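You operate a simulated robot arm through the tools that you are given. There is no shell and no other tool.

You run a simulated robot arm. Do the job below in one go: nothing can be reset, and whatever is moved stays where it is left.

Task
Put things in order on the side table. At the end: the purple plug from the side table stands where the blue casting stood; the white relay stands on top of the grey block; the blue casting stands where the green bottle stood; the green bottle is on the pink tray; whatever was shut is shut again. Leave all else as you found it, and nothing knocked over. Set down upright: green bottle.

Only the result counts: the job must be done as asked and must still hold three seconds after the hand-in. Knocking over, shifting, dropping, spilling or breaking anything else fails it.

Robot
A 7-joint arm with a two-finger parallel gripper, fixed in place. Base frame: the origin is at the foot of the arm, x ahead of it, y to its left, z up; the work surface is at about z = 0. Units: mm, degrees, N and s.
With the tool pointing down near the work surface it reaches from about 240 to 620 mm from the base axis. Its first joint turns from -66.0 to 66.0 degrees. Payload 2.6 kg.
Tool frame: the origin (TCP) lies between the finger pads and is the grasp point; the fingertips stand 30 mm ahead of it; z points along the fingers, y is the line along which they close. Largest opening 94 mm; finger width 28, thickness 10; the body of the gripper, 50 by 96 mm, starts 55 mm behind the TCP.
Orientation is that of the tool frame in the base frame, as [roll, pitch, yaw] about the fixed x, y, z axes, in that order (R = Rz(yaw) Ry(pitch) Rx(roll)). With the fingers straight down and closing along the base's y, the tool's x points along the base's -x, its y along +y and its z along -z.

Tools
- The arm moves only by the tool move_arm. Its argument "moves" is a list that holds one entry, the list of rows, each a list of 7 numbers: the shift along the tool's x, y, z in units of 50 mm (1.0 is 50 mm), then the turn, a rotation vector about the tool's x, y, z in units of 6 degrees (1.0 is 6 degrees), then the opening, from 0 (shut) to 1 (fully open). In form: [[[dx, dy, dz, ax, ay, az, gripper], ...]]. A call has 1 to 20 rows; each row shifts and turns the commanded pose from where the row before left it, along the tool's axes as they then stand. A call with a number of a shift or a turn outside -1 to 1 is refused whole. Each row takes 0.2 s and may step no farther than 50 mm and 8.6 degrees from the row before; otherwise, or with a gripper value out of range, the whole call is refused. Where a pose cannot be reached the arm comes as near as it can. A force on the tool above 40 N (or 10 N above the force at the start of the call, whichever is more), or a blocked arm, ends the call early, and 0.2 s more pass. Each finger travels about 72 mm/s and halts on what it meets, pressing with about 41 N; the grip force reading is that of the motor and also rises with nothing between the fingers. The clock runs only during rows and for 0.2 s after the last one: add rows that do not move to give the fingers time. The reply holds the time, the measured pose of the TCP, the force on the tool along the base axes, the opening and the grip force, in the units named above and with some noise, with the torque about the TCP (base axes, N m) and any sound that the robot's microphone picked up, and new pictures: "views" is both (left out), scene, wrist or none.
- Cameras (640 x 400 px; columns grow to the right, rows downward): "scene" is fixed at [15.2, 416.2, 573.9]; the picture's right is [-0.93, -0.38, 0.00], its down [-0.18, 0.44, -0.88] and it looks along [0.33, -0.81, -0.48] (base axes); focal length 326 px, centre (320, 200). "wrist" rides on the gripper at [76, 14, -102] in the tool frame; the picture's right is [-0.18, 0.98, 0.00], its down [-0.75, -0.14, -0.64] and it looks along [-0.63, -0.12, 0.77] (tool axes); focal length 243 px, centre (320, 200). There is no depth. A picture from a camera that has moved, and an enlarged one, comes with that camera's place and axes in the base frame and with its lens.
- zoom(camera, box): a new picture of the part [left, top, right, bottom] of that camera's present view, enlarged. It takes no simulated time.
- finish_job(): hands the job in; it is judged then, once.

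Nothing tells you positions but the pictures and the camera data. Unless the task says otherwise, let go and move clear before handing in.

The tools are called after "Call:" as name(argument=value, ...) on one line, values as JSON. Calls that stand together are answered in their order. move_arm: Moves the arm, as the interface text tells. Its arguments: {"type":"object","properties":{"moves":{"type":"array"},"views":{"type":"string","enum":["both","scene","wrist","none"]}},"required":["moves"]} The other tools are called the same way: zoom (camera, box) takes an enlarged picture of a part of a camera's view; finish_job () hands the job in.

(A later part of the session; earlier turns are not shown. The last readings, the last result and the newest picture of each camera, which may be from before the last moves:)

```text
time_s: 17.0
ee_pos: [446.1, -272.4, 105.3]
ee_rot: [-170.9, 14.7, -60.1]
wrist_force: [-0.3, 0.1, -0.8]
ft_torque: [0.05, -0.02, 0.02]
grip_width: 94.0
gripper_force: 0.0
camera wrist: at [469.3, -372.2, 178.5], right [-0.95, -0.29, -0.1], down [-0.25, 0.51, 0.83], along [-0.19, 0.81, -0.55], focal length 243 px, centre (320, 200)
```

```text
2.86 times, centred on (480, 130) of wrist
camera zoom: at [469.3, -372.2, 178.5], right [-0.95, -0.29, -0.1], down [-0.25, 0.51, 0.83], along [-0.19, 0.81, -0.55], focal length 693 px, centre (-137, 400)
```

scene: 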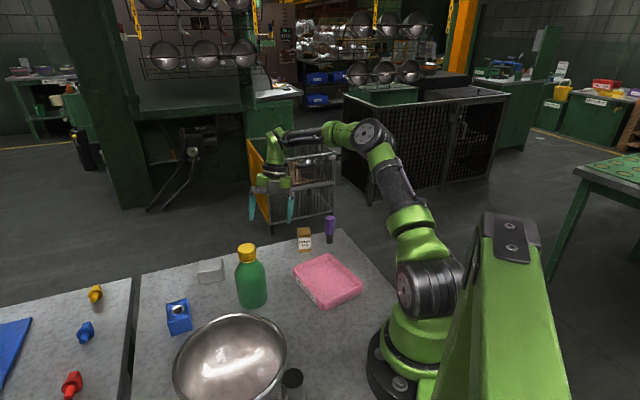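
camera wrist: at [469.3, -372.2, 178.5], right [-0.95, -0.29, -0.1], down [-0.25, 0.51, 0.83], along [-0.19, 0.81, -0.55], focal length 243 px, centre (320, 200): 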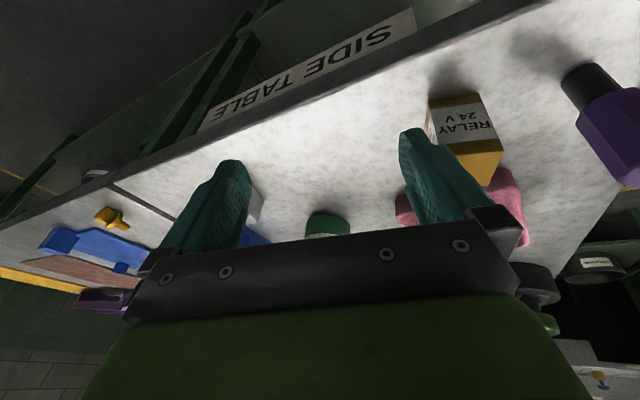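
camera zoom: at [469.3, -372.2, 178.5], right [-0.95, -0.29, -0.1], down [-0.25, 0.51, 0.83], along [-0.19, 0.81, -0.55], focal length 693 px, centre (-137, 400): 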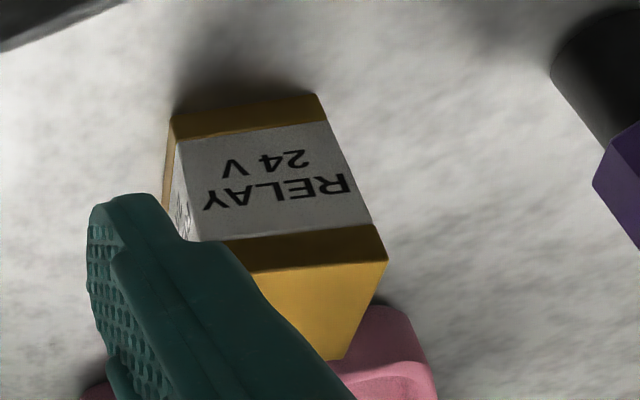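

The side table has no drawers, just an apron. Before deciding which relay is meant, I'll survey the rest of the second table from higher up.

Call:
move_arm(moves=[[[-0.25, -0.15, -0.9, 0, 0, 0, 1], [-0.25, -0.15, -0.9, 0, 0, 0, 1], [-0.25, -0.15, -0.9, 0, 0, 0, 1], [-0.25, -0.15, -0.9, 0, 0, 0, 1], [-0.25, -0.15, -0.9, 0, 0, 0, 1], [0, 0, 0, 0, 0.5, 1, 1], [0, 0, 0, 0, 0.5, 1, 1], [0, 0, 0, 0, 0.5, 1, 1], [0, 0, 0, 0, 0.5, 1, 1], [0, 0, 0, 0, 0.5, 1, 1], [0, 0, 0, 0, 0, 0, 1]]], views="wrist")

```text
time_s: 19.4
ee_pos: [448.0, -267.5, 210.7]
ee_rot: [-176.0, 3.0, -92.2]
wrist_force: [-0.9, -0.4, 0.9]
ft_torque: [-0.03, 0.01, -0.02]
grip_width: 94.2
gripper_force: 0.0
out of reach, approached as far as the arm can: row 3, 4, 5
camera wrist: at [424.3, -348.4, 305.9], right [-0.97, 0.22, -0.06], down [0.12, 0.72, 0.69], along [0.2, 0.66, -0.72], focal length 243 px, centre (320, 200)
```

wrist: 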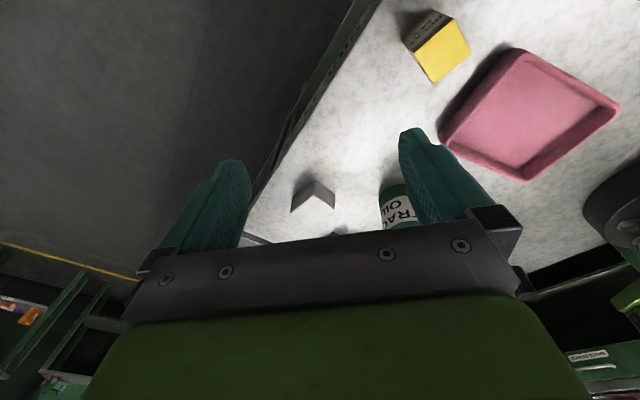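

Call:
move_arm(moves=[[[-0.56, 0.23, -0.57, 0, 0, 0, 1], [-0.56, 0.23, -0.57, 0, 0, 0, 1], [-0.56, 0.23, -0.57, 0, 0, 0, 1], [-0.56, 0.23, -0.57, 0, 0, 0, 1], [-0.56, 0.23, -0.57, 0, 0, 0, 1], [-0.56, 0.23, -0.57, 0, 0, 1, 1], [0, 0, 0, 0, 0, 1, 1], [0, 0, 0, 0, 0, 1, 1], [0, 0, 0, 0, 0, 1, 1], [0, 0, 0, 0, 0, 1, 1], [0, 0, 0, 0, 0, 1, 1], [0, 0, 0, 0, 0, 1, 1], [0, 0, 0, 0, 0, 0, 1]]], views="wrist")

```text
time_s: 22.2
ee_pos: [374.5, -105.6, 385.1]
ee_rot: [-179.0, 5.0, -134.2]
wrist_force: [-0.1, 0.3, 0.3]
ft_torque: [0.01, 0.0, -0.04]
grip_width: 94.0
gripper_force: 0.0
camera wrist: at [303.5, -155.9, 478.4], right [-0.58, 0.82, 0.0], down [0.58, 0.41, 0.71], along [0.58, 0.41, -0.71], focal length 243 px, centre (320, 200)
```

wrist: 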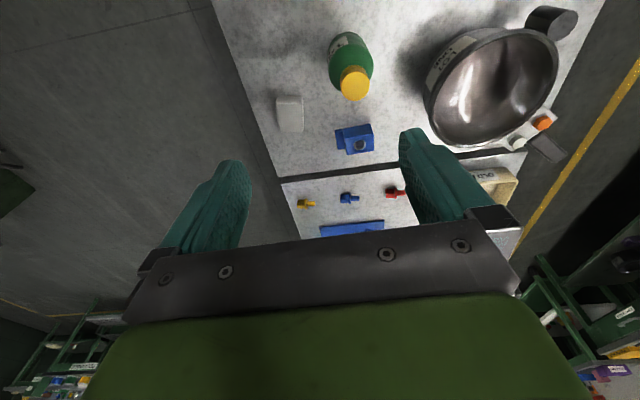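

Call:
move_arm(moves=[[[-0.77, 0.5, 0.05, 0, 0, 0, 1], [-0.77, 0.5, 0.05, 0, 0, 0, 1], [-0.77, 0.5, 0.05, 0, 0, 0, 1], [-0.77, 0.5, 0.05, 0, 0, 0, 1], [-0.77, 0.5, 0.05, 0, 0, 0, 1], [-0.77, 0.5, 0.05, 0, 0, 0, 1], [0, 0, 0, 0, 0, 0, 1]]], views="wrist")

```text
time_s: 23.8
ee_pos: [425.1, 164.2, 385.8]
ee_rot: [-179.1, 4.8, -134.1]
wrist_force: [0.8, -0.4, 1.1]
ft_torque: [-0.01, 0.01, 0.03]
grip_width: 94.1
gripper_force: 0.1
camera wrist: at [353.3, 115.6, 480.1], right [-0.58, 0.82, 0.0], down [0.58, 0.41, 0.71], along [0.58, 0.41, -0.71], focal length 243 px, centre (320, 200)
```

wrist: 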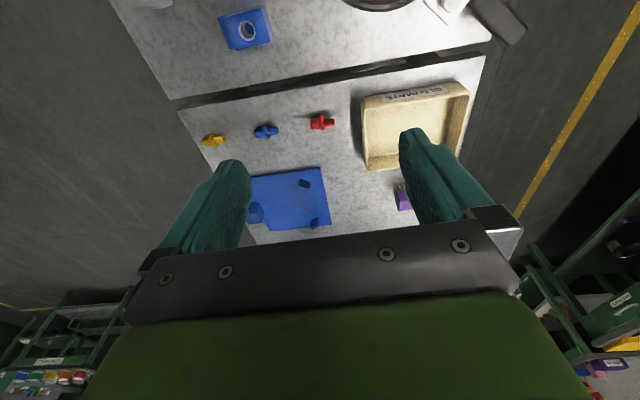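

Call:
zoom(camera="wrist", box=[170, 40, 500, 240])

Call:
zoom(camera="wrist", box=[110, 0, 330, 110])

Call:
zoom(camera="wrist", box=[380, 0, 540, 100])

```text
1.94 times, centred on (335, 140) of wrist
camera zoom: at [353.3, 115.6, 480.1], right [-0.58, 0.82, 0.0], down [0.58, 0.41, 0.71], along [0.58, 0.41, -0.71], focal length 470 px, centre (291, 316)
```

zoom: 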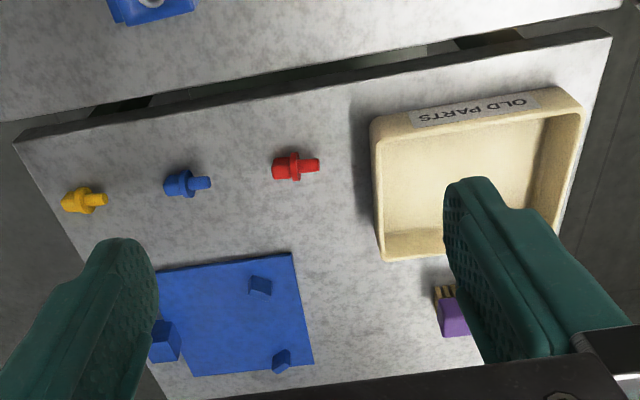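

```text
2.91 times, centred on (220, 55) of wrist
camera zoom: at [353.3, 115.6, 480.1], right [-0.58, 0.82, 0.0], down [0.58, 0.41, 0.71], along [0.58, 0.41, -0.71], focal length 706 px, centre (611, 622)
```

zoom: 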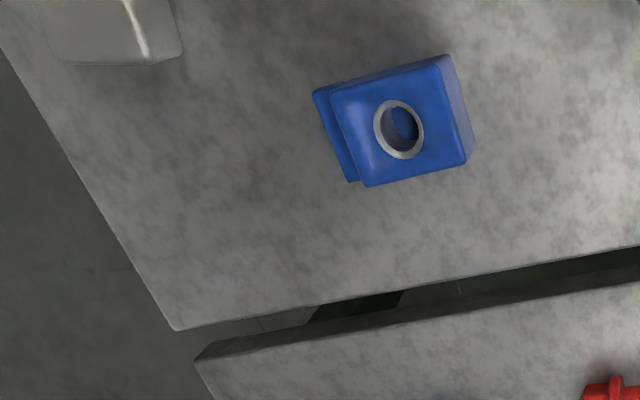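

```text
4.00 times, centred on (460, 50) of wrist
camera zoom: at [353.3, 115.6, 480.1], right [-0.58, 0.82, 0.0], down [0.58, 0.41, 0.71], along [0.58, 0.41, -0.71], focal length 970 px, centre (-240, 800)
```

zoom: 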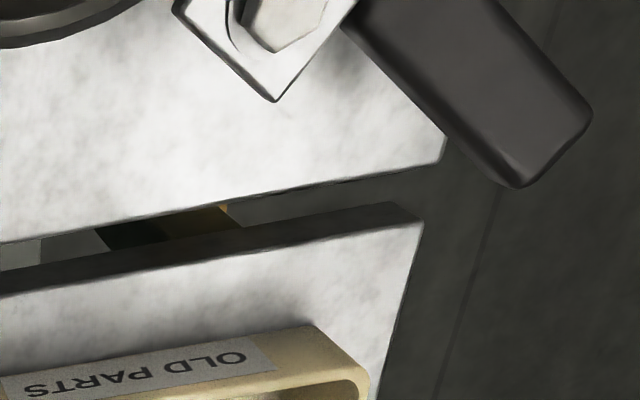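

Nothing shut and no other relay shows on the second table either. I'll take one close look inside the saucepan and at the cylinder beside it.

Call:
move_arm(moves=[[[0.535, 0.478, 0.385, 0, 0, 0, 1], [0.535, 0.478, 0.385, 0, 0, 0, 1], [0.535, 0.478, 0.385, 0, 0, 0, 1], [0.535, 0.478, 0.385, 0, 0, 0, 1], [0, 0, 0, 0, 0, 0, 1]]], views="wrist")

```text
time_s: 25.0
ee_pos: [289.6, 157.8, 298.5]
ee_rot: [-179.0, 4.9, -134.1]
wrist_force: [0.4, 0.7, -0.1]
ft_torque: [0.0, 0.01, -0.01]
grip_width: 94.0
gripper_force: 0.1
camera wrist: at [219.5, 107.3, 392.9], right [-0.58, 0.82, 0.0], down [0.58, 0.41, 0.71], along [0.58, 0.41, -0.71], focal length 243 px, centre (320, 200)
```

wrist: 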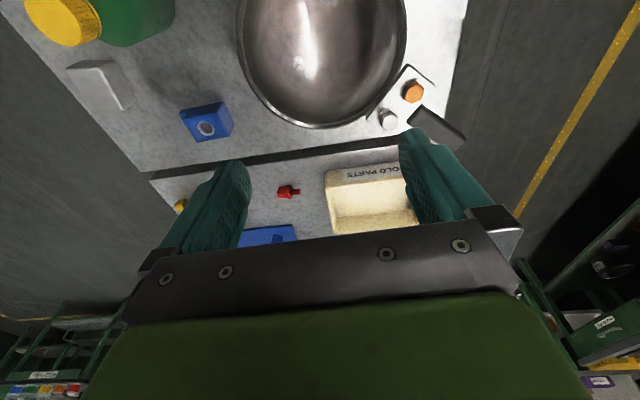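

Call:
zoom(camera="wrist", box=[230, 0, 440, 140])

```text
2.86 times, centred on (335, 70) of wrist
camera zoom: at [219.5, 107.3, 392.9], right [-0.58, 0.82, 0.0], down [0.58, 0.41, 0.71], along [0.58, 0.41, -0.71], focal length 693 px, centre (277, 571)
```

zoom: 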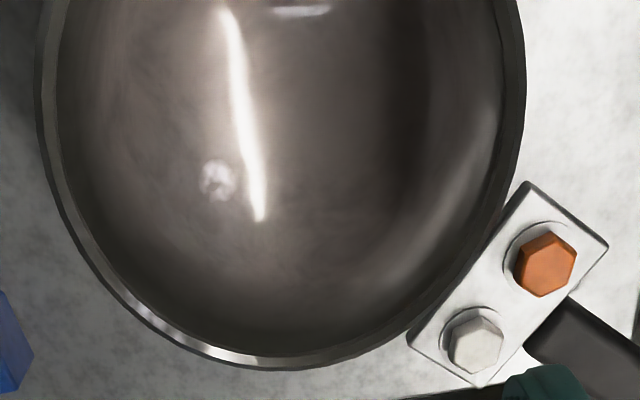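

The saucepan is empty, and the only relay anywhere in reach is the "RELAY 24 V" box with the white band. I'll take that as the white relay, with nothing that has to be opened. Next I'll level the tool and measure the bottle from above.

Call:
move_arm(moves=[[[0, 0, -0.2, -0.17, 0.82, 0, 1], [0.352, -0.804, 0, 0, 0, 0, 1], [0.352, -0.804, 0, 0, 0, 0, 1], [0.352, -0.804, 0, 0, 0, 0, 1], [0.352, -0.804, 0, 0, 0, 0, 1], [0.352, -0.804, 0, 0, 0, 0, 1], [0, 0, 0, 0, 0, 0, 1]]])

```text
time_s: 26.6
ee_pos: [370.5, -46.4, 308.1]
ee_rot: [-179.9, -0.1, -134.1]
wrist_force: [0.4, 0.1, -1.1]
ft_torque: [-0.01, -0.03, 0.02]
grip_width: 94.0
gripper_force: 0.1
camera wrist: at [307.9, -90.9, 408.4], right [-0.58, 0.82, 0.0], down [0.63, 0.44, 0.64], along [0.52, 0.37, -0.77], focal length 243 px, centre (320, 200)
```

scene: 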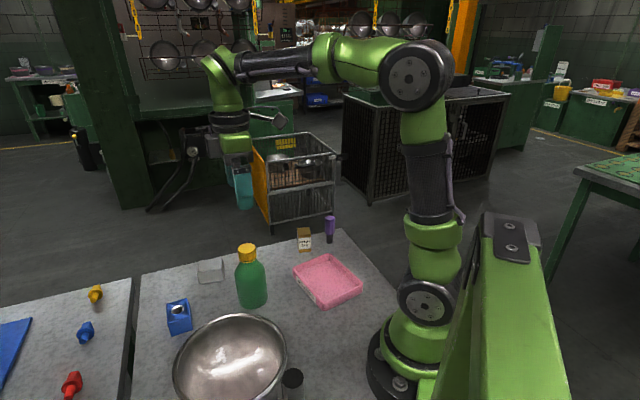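
wrist: 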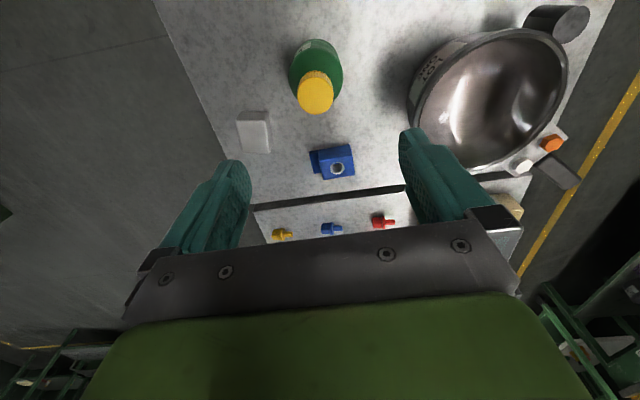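

Call:
zoom(camera="wrist", box=[220, 20, 380, 120])

Call:
zoom(camera="wrist", box=[220, 90, 380, 190])

Call:
zoom(camera="scene", box=[150, 235, 290, 345])

```text
4.00 times, centred on (300, 70) of wrist
camera zoom: at [307.9, -90.9, 408.4], right [-0.58, 0.82, 0.0], down [0.63, 0.44, 0.64], along [0.52, 0.37, -0.77], focal length 970 px, centre (400, 720)
```

zoom: 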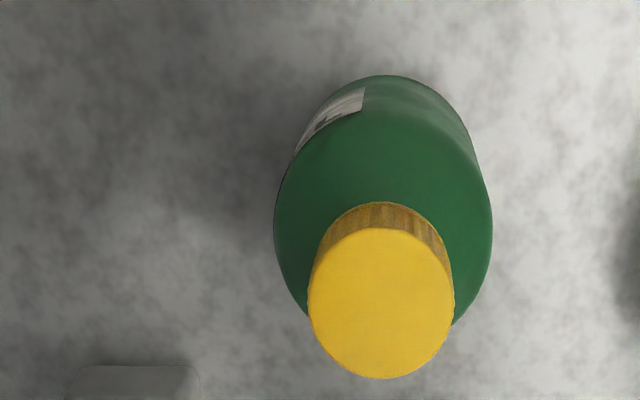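

```text
4.00 times, centred on (300, 140) of wrist
camera zoom: at [307.9, -90.9, 408.4], right [-0.58, 0.82, 0.0], down [0.63, 0.44, 0.64], along [0.52, 0.37, -0.77], focal length 970 px, centre (400, 440)
```

zoom: 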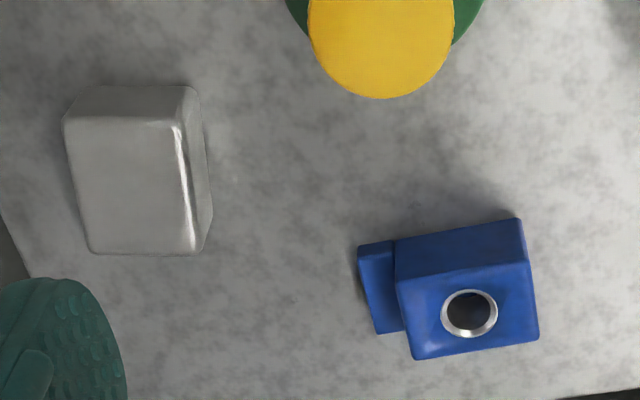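

```text
3.64 times, centred on (220, 290) of scene
camera zoom: at [15.2, 416.2, 573.9], right [-0.93, -0.38, 0.0], down [-0.18, 0.44, -0.88], along [0.33, -0.81, -0.48], focal length 1187 px, centre (684, -127)
```

zoom: 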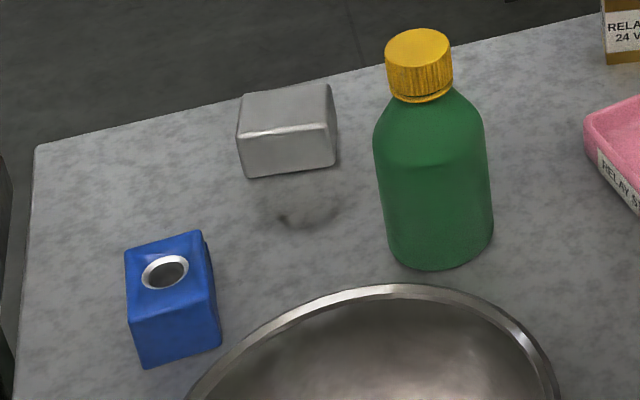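

Combining both views, I put the bottle at about (374, −50) and 148 mm tall, the casting at about (482, 72), and the grey block at about (519, −80) with its top at z≈30. I'll line up over the bottle cap and descend partway to check.

Call:
move_arm(moves=[[[0, -0.1, 0.7, 0, 0, 0, 1], [0, 0, 0.7, 0, 0, 0, 1], [0, 0, 0.7, 0, 0, 0, 1], [0, 0, 0, 0, 0, 0, 1]]])

```text
time_s: 27.6
ee_pos: [377.0, -49.2, 203.4]
ee_rot: [180.0, 0.0, -134.1]
wrist_force: [-0.2, 0.3, 0.4]
ft_torque: [0.0, 0.0, 0.0]
grip_width: 93.9
gripper_force: 0.0
camera wrist: at [313.6, -94.4, 304.0], right [-0.58, 0.82, 0.0], down [0.63, 0.44, 0.64], along [0.52, 0.37, -0.77], focal length 243 px, centre (320, 200)
```

scene: 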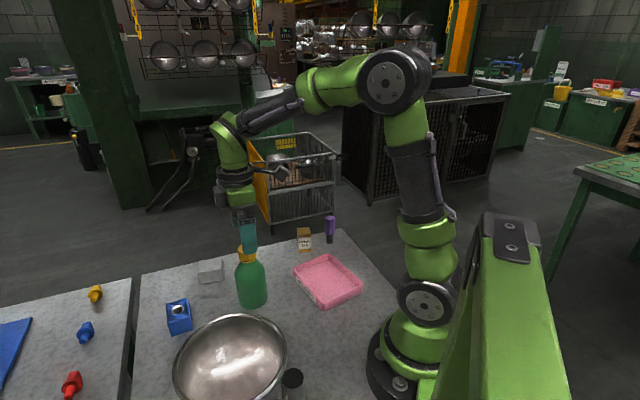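
wrist: 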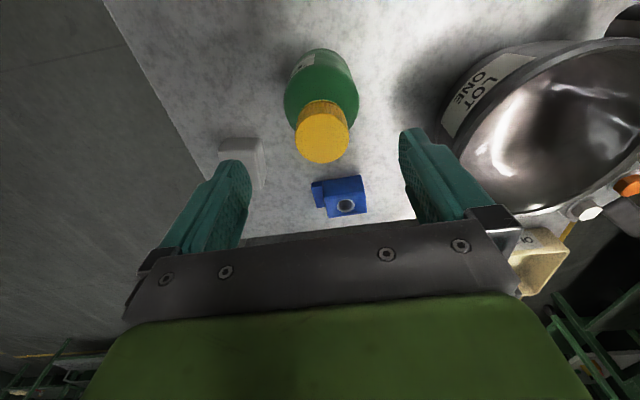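

The cap is centred to within about 2 mm. I'll fine-tune, descend to grip height at z≈150, and close on the cap.

Call:
move_arm(moves=[[[0.04, 0.034, 0.4, 0, 0, 0, 1], [0, 0, 0.4, 0, 0, 0, 1], [0, 0, 0.26, 0, 0, 0, 1], [0, 0, 0, 0, 0, 0, 1], [0, 0, 0, 0, 0, 0, 0.6], [0, 0, 0, 0, 0, 0, 0.3], [0, 0, 0, 0, 0, 0, 0.3], [0, 0, 0, 0, 0, 0, 0.3]]])

```text
time_s: 29.4
ee_pos: [373.4, -49.3, 151.2]
ee_rot: [180.0, 0.0, -134.0]
wrist_force: [1.0, 0.0, 1.0]
ft_torque: [-0.01, -0.02, 0.01]
grip_width: 38.3
gripper_force: 40.0
camera wrist: at [310.5, -93.7, 251.3], right [-0.58, 0.82, 0.0], down [0.63, 0.44, 0.64], along [0.52, 0.37, -0.77], focal length 243 px, centre (320, 200)
```

scene: 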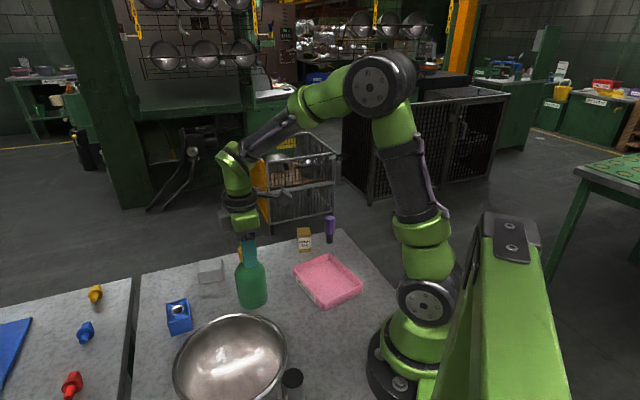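
wrist: 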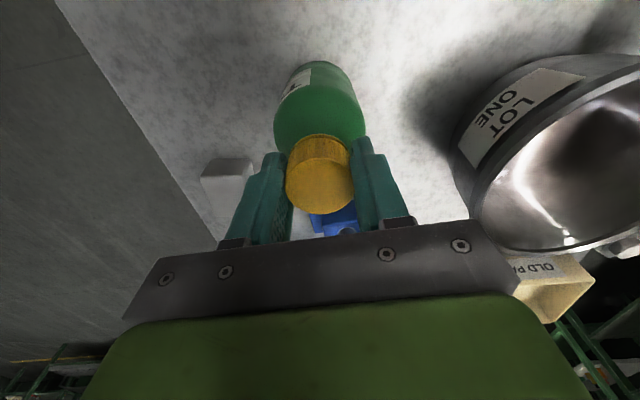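

The cap is held at 38 mm and 40 N. I'll lift the bottle straight up, then carry it toward the tray, which I estimate is centred near (233, −165).

Call:
move_arm(moves=[[[0, 0, -0.3, 0, 0, 0, 0.3], [0, 0, -0.5, 0, 0, 0, 0.3], [0, 0, -0.5, 0, 0, 0, 0.3], [0, 0, 0, 0, 0, 0, 0.3], [0.3, 0.034, 0, 0, 0, 0, 0.3], [0.5, 0.057, 0, 0, 0, 0, 0.3], [0.6, 0.068, 0, 0, 0, 0, 0.3], [0.6, 0.068, 0, 0, 0, 0, 0.3], [0.6, 0.068, 0, 0, 0, 0, 0.3], [0.4, 0.045, 0, 0, 0, 0, 0.3], [0.3, 0.034, 0, 0, 0, 0, 0.3], [0.2, 0.022, 0, 0, 0, 0, 0.3], [0, 0, 0, 0, 0, 0, 0.3], [0, 0, 0, 0, 0, 0, 0.3]]])

```text
time_s: 32.4
ee_pos: [237.7, -161.5, 216.1]
ee_rot: [180.0, 0.0, -134.0]
wrist_force: [0.5, -0.6, -3.0]
ft_torque: [-0.02, -0.01, -0.01]
grip_width: 38.5
gripper_force: 41.0
camera wrist: at [173.5, -206.1, 317.2], right [-0.58, 0.82, 0.0], down [0.63, 0.44, 0.64], along [0.52, 0.37, -0.77], focal length 243 px, centre (320, 200)
```

scene: 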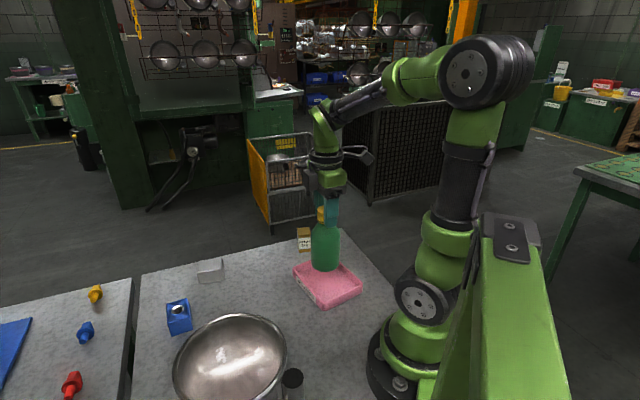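
wrist: 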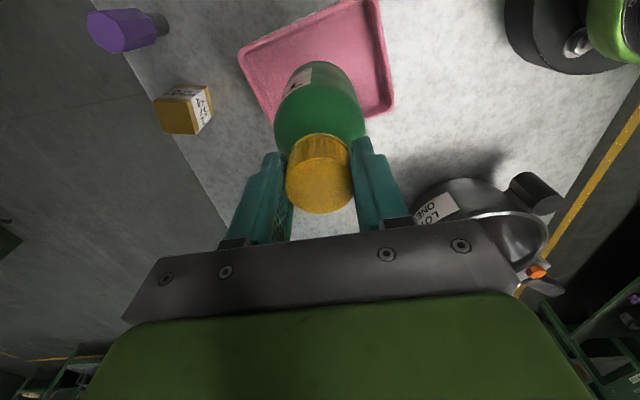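

The bottle is within about 2 mm of the tray's centre. I'll lower it, slowing for the last few millimetres to feel for the tray floor.

Call:
move_arm(moves=[[[0.02, 0, 0.3, 0, 0, 0, 0.3], [0, 0, 0.3, 0, 0, 0, 0.3], [0, 0, 0.3, 0, 0, 0, 0.3], [0, 0, 0.1, 0, 0, 0, 0.3], [0, 0, 0.06, 0, 0, 0, 0.3], [0, 0, 0.04, 0, 0, 0, 0.3], [0, 0, 0.03, 0, 0, 0, 0.3], [0, 0, 0.03, 0, 0, 0, 0.3], [0, 0, 0, 0, 0, 0, 0.3]]])

```text
time_s: 34.4
ee_pos: [236.9, -161.8, 159.6]
ee_rot: [180.0, 0.0, -134.1]
wrist_force: [-0.2, -1.0, -0.8]
ft_torque: [-0.01, 0.06, -0.01]
grip_width: 38.5
gripper_force: 41.4
camera wrist: at [173.7, -206.5, 259.6], right [-0.58, 0.82, 0.0], down [0.63, 0.44, 0.64], along [0.52, 0.37, -0.77], focal length 243 px, centre (320, 200)
```

scene: 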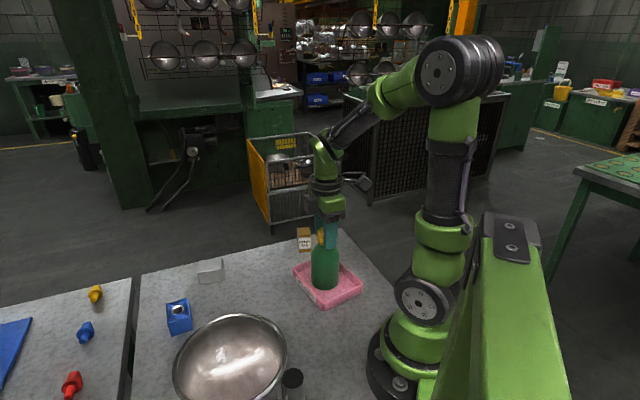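
wrist: 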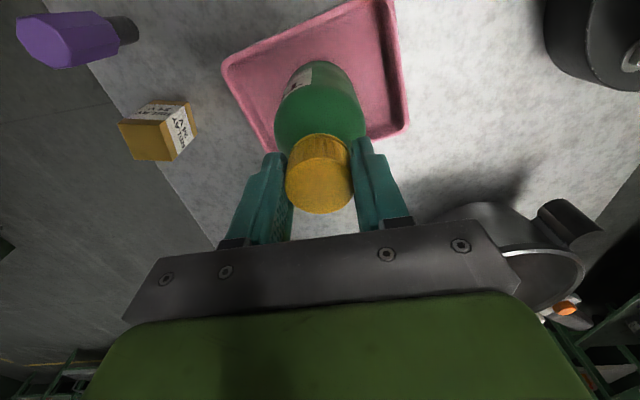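

Call:
move_arm(moves=[[[0, 0, 0.03, 0, 0, 0, 0.3], [0, 0, 0.03, 0, 0, 0, 0.3], [0, 0, 0.03, 0, 0, 0, 0.3], [0, 0, 0, 0, 0, 0, 0.3]]])

```text
time_s: 35.2
ee_pos: [238.2, -163.4, 158.0]
ee_rot: [-179.6, 0.1, -134.2]
wrist_force: [-2.2, 1.5, 13.1]
ft_torque: [0.03, 0.19, -0.03]
grip_width: 38.5
gripper_force: 40.7
stopped in row 4: the force on the tool passed its limit at 42 N (the readings are from after the stop); the commanded pose is now the measured one
camera wrist: at [174.2, -207.3, 257.9], right [-0.58, 0.82, -0.01], down [0.62, 0.44, 0.64], along [0.53, 0.37, -0.76], focal length 243 px, centre (320, 200)
```

scene: 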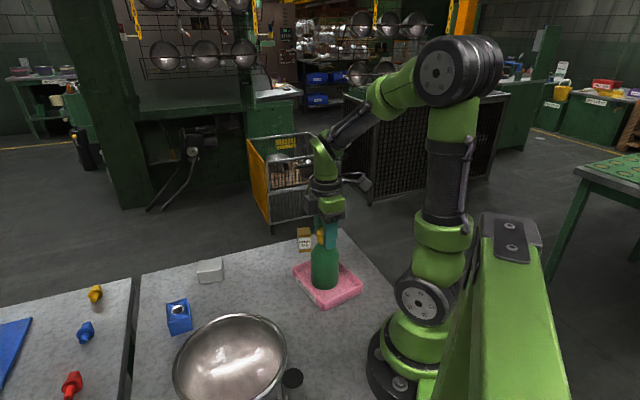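
wrist: 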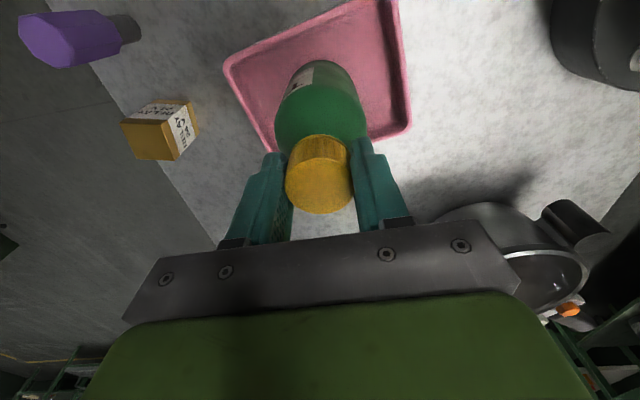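

The bottle is on the tray floor. I'll ease off about 1 mm, open the fingers, wait, and back straight up.

Call:
move_arm(moves=[[[0, 0, -0.015, 0, 0, 0, 0.3], [0, 0, 0, 0, 0, 0, 0.45], [0, 0, 0, 0, 0, 0, 0.7], [0, 0, 0, 0, 0, 0, 0.9], [0, 0, 0, 0, 0, 0, 0.9], [0, 0, 0, 0, 0, 0, 0.9]]])

```text
time_s: 36.6
ee_pos: [238.4, -163.0, 158.6]
ee_rot: [-179.8, 0.1, -134.2]
wrist_force: [0.5, 0.2, -0.2]
ft_torque: [0.01, 0.0, -0.04]
grip_width: 84.7
gripper_force: 0.1
camera wrist: at [174.0, -207.3, 257.7], right [-0.58, 0.82, 0.0], down [0.62, 0.44, 0.64], along [0.53, 0.37, -0.77], focal length 243 px, centre (320, 200)
```

scene: 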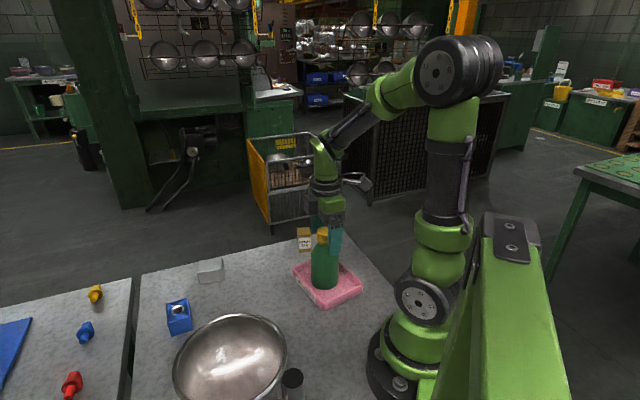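
wrist: 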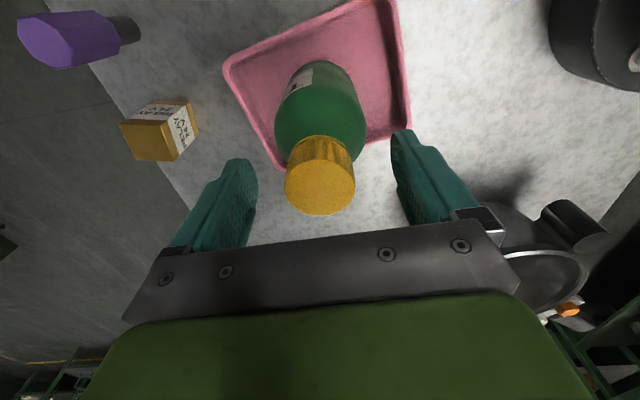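

The bottle stands upright in the tray. The casting's block sides line up with the tool frame at yaw ≈ −134, and a foot sticks out on one side. I'll turn 90° so the fingers close on the two plain faces, so I'm raising, moving over it and rotating now.

Call:
move_arm(moves=[[[0, 0, -0.4, 0, 0, 0, 0.9], [0, 0, -0.7, 0, 0, 0, 0.9], [0, 0, -0.7, 0, 0, 0, 1], [-0.75, -0.026, 0, 0, 0, 0, 1], [-0.75, -0.026, 0, 0, 0, 0, 1], [-0.75, -0.026, 0, 0, 0, 0, 1], [-0.75, -0.026, 0, 0, 0, 0, 1], [-0.75, -0.026, 0, 0, 0, 0, 1], [-0.75, -0.026, 0, 0, 0, 0, 1], [-0.75, -0.026, 0, 0, 0, 0, 1], [-0.75, -0.026, 0, 0, 0, 0, 1], [-0.75, -0.026, 0, 0, 0, 0, 1], [0, 0, 0, 0, 0, 0, 1]]])

Call:
move_arm(moves=[[[0, 0, 0, 0, 0, 1, 1], [0, 0, 0, 0, 0, 1, 1], [0, 0, 0, 0, 0, 1, 1], [0, 0, 0, 0, 0, 1, 1], [0, 0, 0, 0, 0, 1, 1], [0, 0, 0, 0, 0, 1, 1], [0, 0, 0, 0, 0, 1, 1], [0, 0, 0, 0, 0, 1, 1], [0, 0, 0, 0, 0, 1, 1], [0, 0, 0, 0, 0, 1, 1], [0, 0, 0, 0, 0, 1, 1], [0, 0, 0, 0, 0, 1, 1], [0, 0, 0, 0, 0, 1, 1], [0, 0, 0, 0, 0, 1, 1], [0, 0, 0, 0, 0, 1, 1], [0, 0, 0, 0, 0, 0, 1]]])

```text
time_s: 39.5
ee_pos: [480.2, 73.4, 247.3]
ee_rot: [-179.7, 0.1, -134.2]
wrist_force: [-0.3, 0.0, 0.3]
ft_torque: [-0.03, 0.02, 0.01]
grip_width: 94.0
gripper_force: 0.1
camera wrist: at [417.0, 28.1, 347.6], right [-0.58, 0.82, 0.0], down [0.62, 0.44, 0.64], along [0.53, 0.37, -0.77], focal length 243 px, centre (320, 200)
```

scene: 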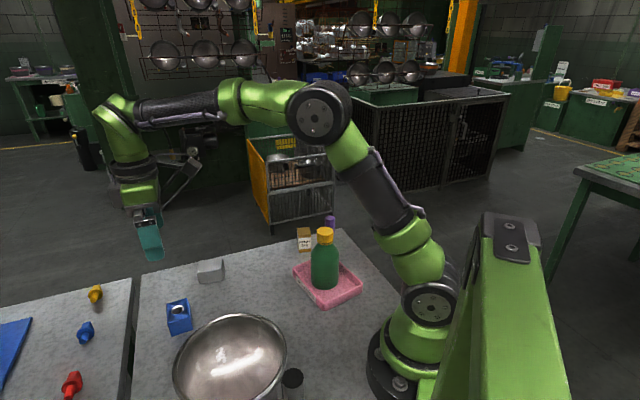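
wrist: 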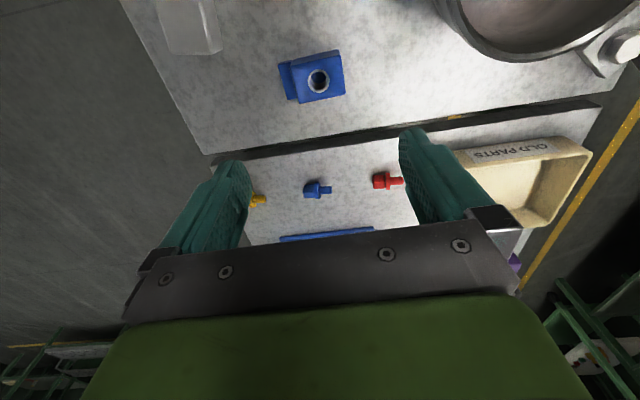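

```text
time_s: 42.9
ee_pos: [481.6, 70.5, 248.4]
ee_rot: [179.9, 0.3, 135.7]
wrist_force: [-0.7, 0.0, -0.5]
ft_torque: [-0.01, 0.02, -0.01]
grip_width: 94.2
gripper_force: 0.0
camera wrist: at [436.1, 135.3, 348.7], right [0.82, 0.58, 0.0], down [0.44, -0.63, 0.65], along [0.37, -0.53, -0.76], focal length 243 px, centre (320, 200)
```

scene: 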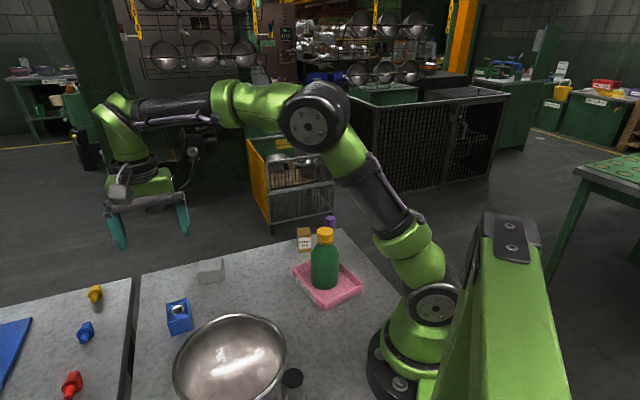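
wrist: 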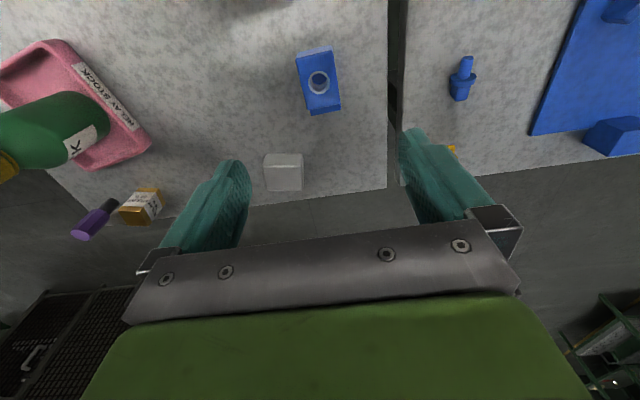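

Call:
zoom(camera="wrist", box=[240, 30, 400, 130])

Call:
zoom(camera="wrist", box=[220, 120, 380, 220])

Call:
zoom(camera="wrist", box=[60, 160, 220, 260])

```text
4.00 times, centred on (320, 80) of wrist
camera zoom: at [436.1, 135.3, 348.7], right [0.82, 0.58, 0.0], down [0.44, -0.63, 0.65], along [0.37, -0.53, -0.76], focal length 970 px, centre (320, 680)
```

zoom: 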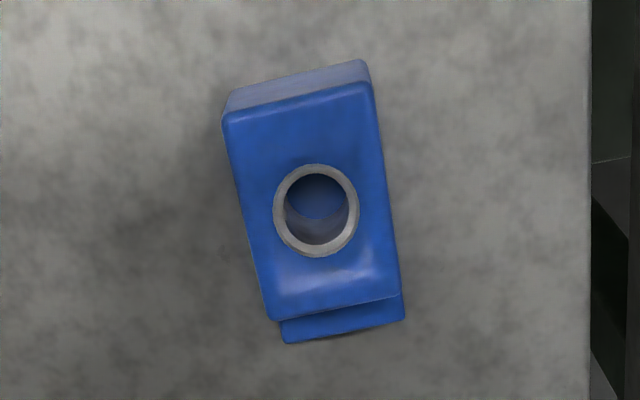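

```text
4.00 times, centred on (300, 170) of wrist
camera zoom: at [436.1, 135.3, 348.7], right [0.82, 0.58, 0.0], down [0.44, -0.63, 0.65], along [0.37, -0.53, -0.76], focal length 970 px, centre (400, 320)
```

zoom: 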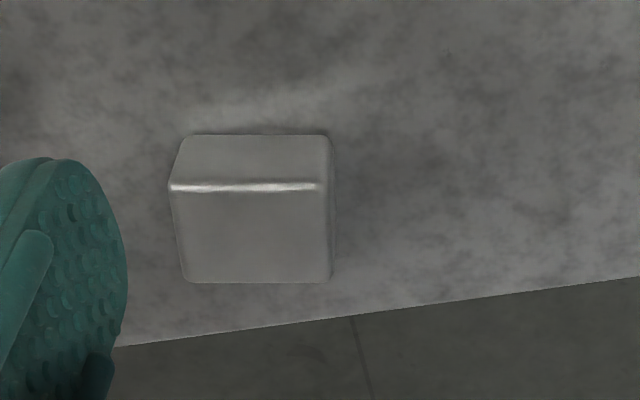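

```text
4.00 times, centred on (140, 210) of wrist
camera zoom: at [436.1, 135.3, 348.7], right [0.82, 0.58, 0.0], down [0.44, -0.63, 0.65], along [0.37, -0.53, -0.76], focal length 970 px, centre (1040, 160)
```

zoom: 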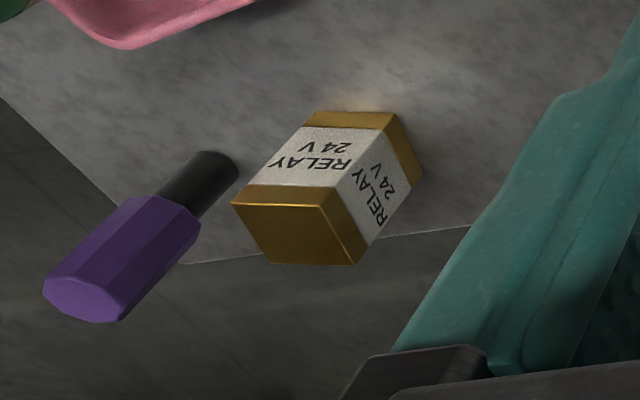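

The casting's main block is about 57 × 42 mm and lined up with the tool within 1°. Its bore is 1–2 mm off my centre, so I'll adjust, descend, and grip the 42 mm width.

Call:
move_arm(moves=[[[-0.024, -0.026, 0.8, 0, 0, 0, 1], [0, 0, 0.8, 0, 0, 0, 1], [0, 0, 0.8, 0, 0, 0, 1], [0, 0, 0.8, 0, 0, 0, 1], [0, 0, 0.6, 0, 0, 0, 1], [0, 0, 0.3, 0, 0, 0, 1], [0, 0, 0.15, 0, 0, 0, 1], [0, 0, 0, 0, 0, 0, 1]]])

```text
time_s: 44.6
ee_pos: [483.6, 69.6, 35.0]
ee_rot: [179.9, 0.3, 135.8]
wrist_force: [-0.3, 0.9, -0.4]
ft_torque: [-0.01, 0.0, 0.03]
grip_width: 94.3
gripper_force: 0.1
camera wrist: at [437.8, 132.9, 135.3], right [0.82, 0.58, 0.0], down [0.44, -0.62, 0.65], along [0.37, -0.53, -0.76], focal length 243 px, centre (320, 200)
```

scene: 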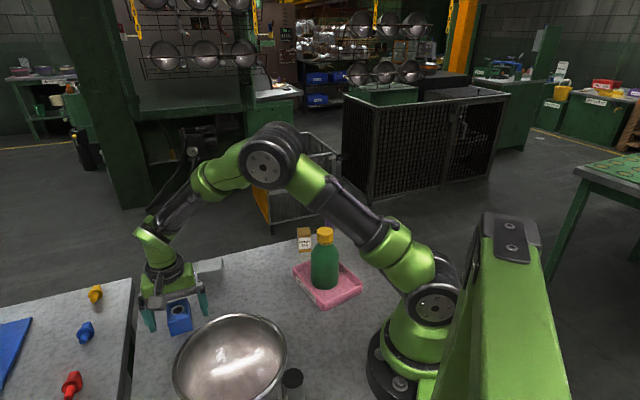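
wrist: 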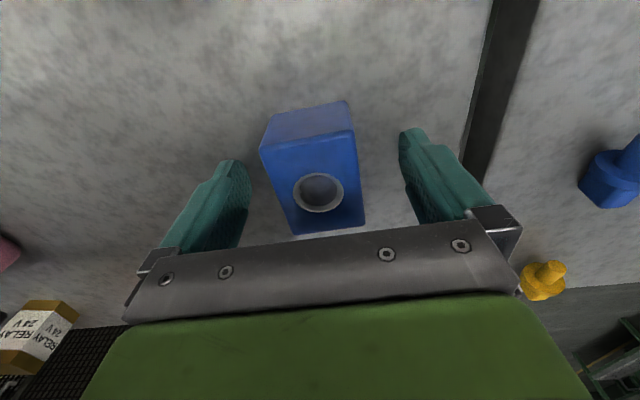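

It's centred within about 1 mm. Closing on the casting now, then lifting it a little to check the grip.

Call:
move_arm(moves=[[[0, 0, 0, 0, 0, 0, 0.6], [0, 0, 0, 0, 0, 0, 0.4], [0, 0, 0, 0, 0, 0, 0.35], [0, 0, 0, 0, 0, 0, 0.35], [0, 0, 0, 0, 0, 0, 0.35], [0, 0, 0, 0, 0, 0, 0.35]]], views="wrist")

```text
time_s: 46.0
ee_pos: [483.2, 69.5, 35.6]
ee_rot: [179.9, 0.3, 135.7]
wrist_force: [1.1, -1.0, 0.7]
ft_torque: [-0.05, 0.02, 0.03]
grip_width: 48.3
gripper_force: 40.4
camera wrist: at [437.9, 132.9, 135.6], right [0.82, 0.58, 0.0], down [0.44, -0.62, 0.65], along [0.37, -0.53, -0.76], focal length 243 px, centre (320, 200)
```

wrist: 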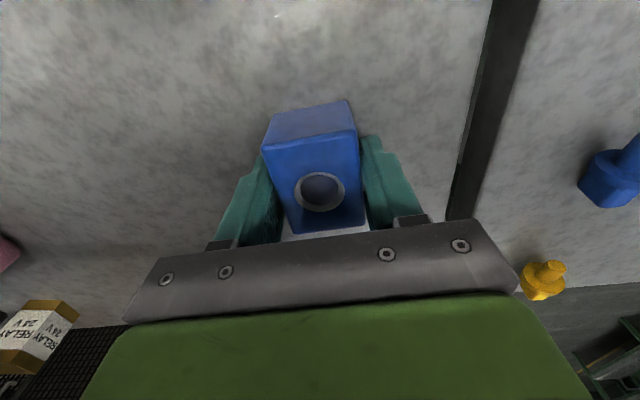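

Gripped, reading 48 mm and 40 N. Lifting it clear and carrying it to where the bottle stood, about (374, −50).

Call:
move_arm(moves=[[[0, 0, -0.3, 0, 0, 0, 0.35], [0, 0, -0.6, 0, 0, 0, 0.35], [0, 0, -0.6, 0, 0, 0, 0.35], [-0.02, -0.4, 0, 0, 0, 0, 0.35], [-0.02, -0.6, 0, 0, 0, 0, 0.35], [-0.02, -0.6, 0, 0, 0, 0, 0.35], [-0.02, -0.6, 0, 0, 0, 0, 0.35], [-0.02, -0.6, 0, 0, 0, 0, 0.35], [-0.004, -0.424, 0, 0, 0, 0, 0.35], [0, 0, 0, 0, 0, 0, 0.35], [0, 0, 0, 0, 0, 0, 0.35]]])

```text
time_s: 48.5
ee_pos: [373.2, -50.0, 110.4]
ee_rot: [179.9, 0.3, 135.8]
wrist_force: [-0.5, -0.4, -2.3]
ft_torque: [-0.04, 0.01, 0.02]
grip_width: 47.9
gripper_force: 41.0
camera wrist: at [327.5, 13.5, 210.2], right [0.82, 0.58, 0.0], down [0.44, -0.62, 0.65], along [0.37, -0.53, -0.76], focal length 243 px, centre (320, 200)
```

scene: 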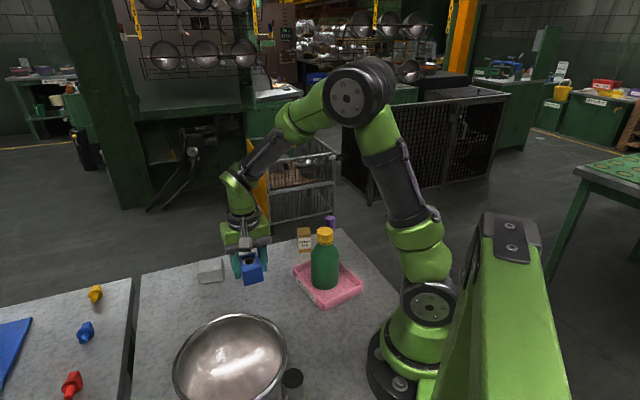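
wrist: 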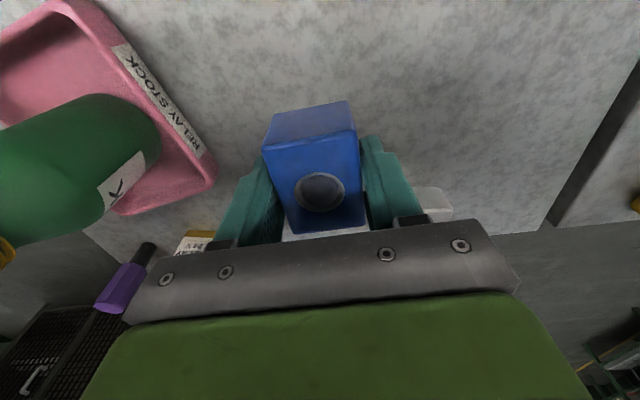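

Call:
move_arm(moves=[[[-0.008, 0.02, 0.5, 0, 0, 0, 0.35], [0, 0, 0.5, 0, 0, 0, 0.35], [0, 0, 0.3, 0, 0, 0, 0.35], [0, 0, 0.08, 0, 0, 0, 0.35], [0, 0, 0.04, 0, 0, 0, 0.35], [0, 0, 0.02, 0, 0, 0, 0.35], [0, 0, 0, 0, 0, 0, 0.35]]], views="wrist")

```text
time_s: 50.0
ee_pos: [373.8, -48.7, 38.4]
ee_rot: [179.9, 0.3, 135.8]
wrist_force: [-0.8, 0.0, -2.3]
ft_torque: [-0.01, -0.06, -0.02]
grip_width: 47.9
gripper_force: 41.2
camera wrist: at [328.5, 14.7, 138.5], right [0.82, 0.58, 0.0], down [0.44, -0.62, 0.65], along [0.37, -0.53, -0.76], focal length 243 px, centre (320, 200)
```

wrist: 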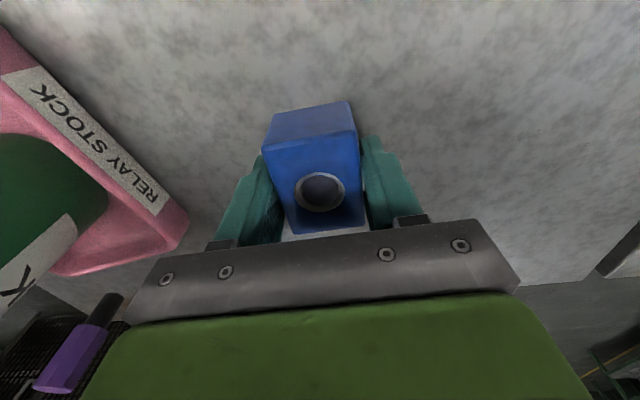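

Call:
move_arm(moves=[[[0, 0, 0.025, 0, 0, 0, 0.35], [0, 0, 0.02, 0, 0, 0, 0.35], [0, 0, 0, 0, 0, 0, 0.35]]], views="none")

```text
time_s: 50.9
ee_pos: [374.0, -50.2, 36.7]
ee_rot: [179.9, 0.3, 135.8]
wrist_force: [-0.1, -0.2, -2.7]
ft_torque: [-0.04, -0.02, -0.01]
grip_width: 47.6
gripper_force: 41.2
```

Call:
move_arm(moves=[[[0, 0, 0.015, 0, 0, 0, 0.35], [0, 0, 0.01, 0, 0, 0, 0.35], [0, 0, 0, 0, 0, 0, 0.35]]], views="none")

```text
time_s: 51.6
ee_pos: [373.6, -49.2, 35.0]
ee_rot: [179.8, 0.3, 135.9]
wrist_force: [-10.2, 2.2, 24.4]
ft_torque: [-0.09, 0.17, -0.12]
grip_width: 48.2
gripper_force: 41.2
```

The casting is on the table. Easing off slightly, then opening the fingers and retreating upward.

Call:
move_arm(moves=[[[0, 0, -0.015, 0, 0, 0, 0.35], [0, 0, 0, 0, 0, 0, 0.6], [0, 0, 0, 0, 0, 0, 0.8], [0, 0, 0, 0, 0, 0, 0.9], [0, 0, 0, 0, 0, 0, 0.9]]], views="wrist")

```text
time_s: 52.9
ee_pos: [374.5, -48.9, 35.5]
ee_rot: [179.8, 0.3, 135.8]
wrist_force: [-0.9, 0.1, -0.6]
ft_torque: [0.01, 0.01, 0.0]
grip_width: 84.6
gripper_force: 0.1
camera wrist: at [329.0, 14.2, 135.4], right [0.82, 0.58, 0.0], down [0.44, -0.62, 0.65], along [0.37, -0.53, -0.76], focal length 243 px, centre (320, 200)
```

wrist: 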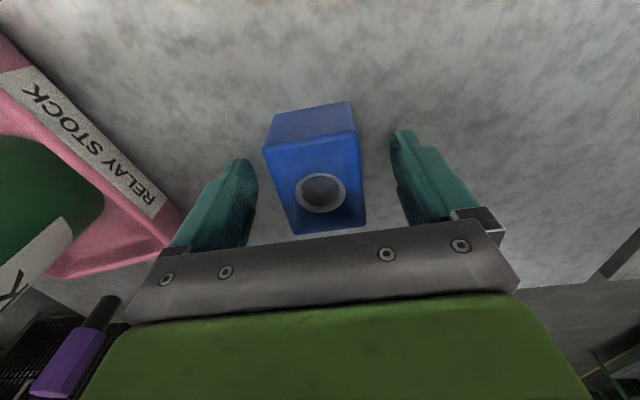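

The casting now stands in the bottle's old spot. Next I'll rise and travel to the purple plug, near (287, −325).

Call:
move_arm(moves=[[[0, 0, -0.4, 0, 0, 0, 0.9], [0, 0, -0.9, 0, 0, 0, 1], [0, 0, -0.9, 0, 0, 0, 1], [0, 0, -0.9, 0, 0, 0, 1], [0, 0, -0.9, 0, 0, 0, 1], [-0.371, -0.74, 0, 0, 0, 0, 1], [-0.371, -0.74, 0, 0, 0, 0, 1], [-0.371, -0.74, 0, 0, 0, 0, 1], [-0.371, -0.74, 0, 0, 0, 0, 1], [-0.371, -0.74, 0, 0, 0, 0, 1], [-0.371, -0.74, 0, 0, 0, 0, 1], [-0.371, -0.74, 0, 0, 0, 0, 1], [0, 0, 0, 0, 0, 0, 1]]])

```text
time_s: 55.6
ee_pos: [286.3, -327.1, 237.0]
ee_rot: [180.0, 0.3, 135.8]
wrist_force: [0.0, 0.3, -0.3]
ft_torque: [-0.01, 0.02, -0.02]
grip_width: 93.7
gripper_force: 0.1
camera wrist: at [241.7, -263.3, 337.1], right [0.82, 0.58, 0.0], down [0.44, -0.62, 0.65], along [0.37, -0.53, -0.76], focal length 243 px, centre (320, 200)
```

scene: 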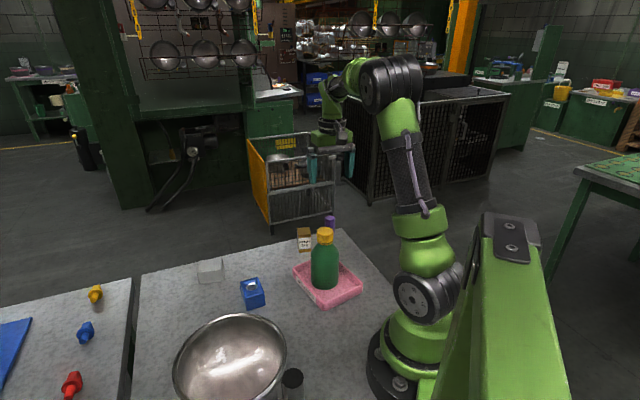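
wrist: 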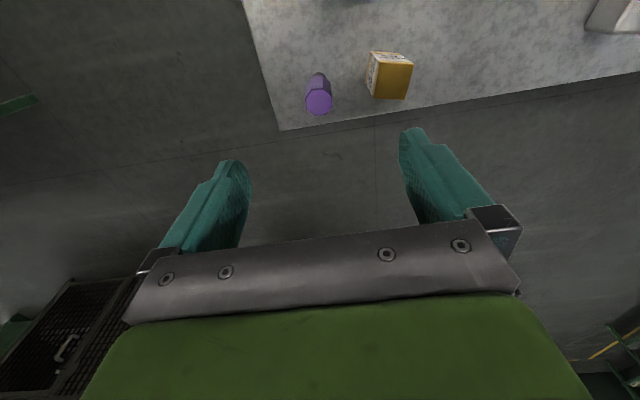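

Call:
zoom(camera="wrist", box=[280, 40, 440, 140])

Call:
zoom(camera="wrist", box=[288, 60, 352, 124])

Call:
zoom(camera="scene", box=[230, 200, 390, 310])

```text
4.00 times, centred on (360, 90) of wrist
camera zoom: at [241.7, -263.3, 337.1], right [0.82, 0.58, 0.0], down [0.44, -0.62, 0.65], along [0.37, -0.53, -0.76], focal length 970 px, centre (160, 640)
```

zoom: 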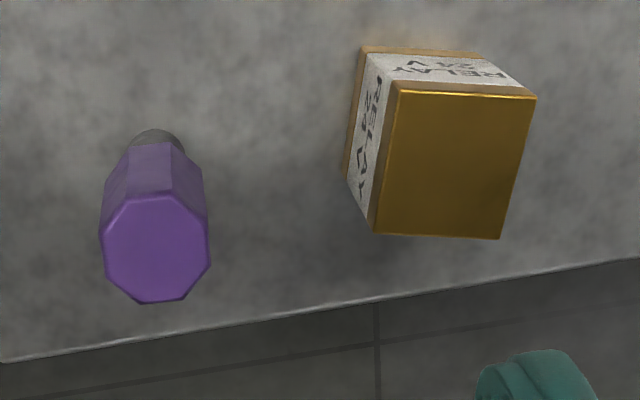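

```text
6.25 times, centred on (320, 92) of wrist
camera zoom: at [241.7, -263.3, 337.1], right [0.82, 0.58, 0.0], down [0.44, -0.62, 0.65], along [0.37, -0.53, -0.76], focal length 1516 px, centre (320, 875)
```

zoom: 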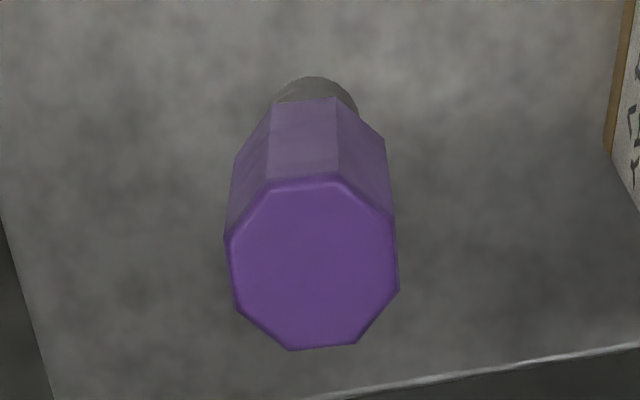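

```text
3.64 times, centred on (310, 255) of scene
camera zoom: at [15.2, 416.2, 573.9], right [-0.93, -0.38, 0.0], down [-0.18, 0.44, -0.88], along [0.33, -0.81, -0.48], focal length 1187 px, centre (356, 0)
```

zoom: 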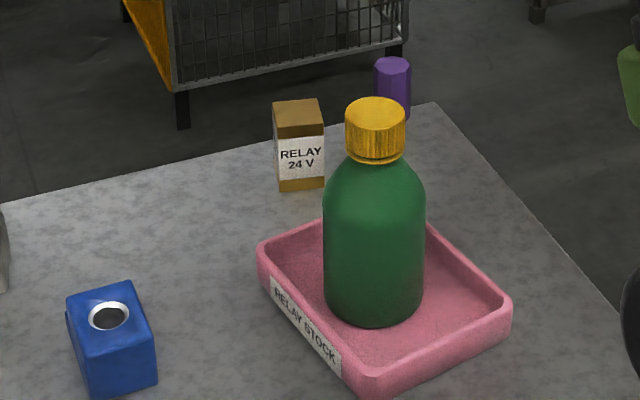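

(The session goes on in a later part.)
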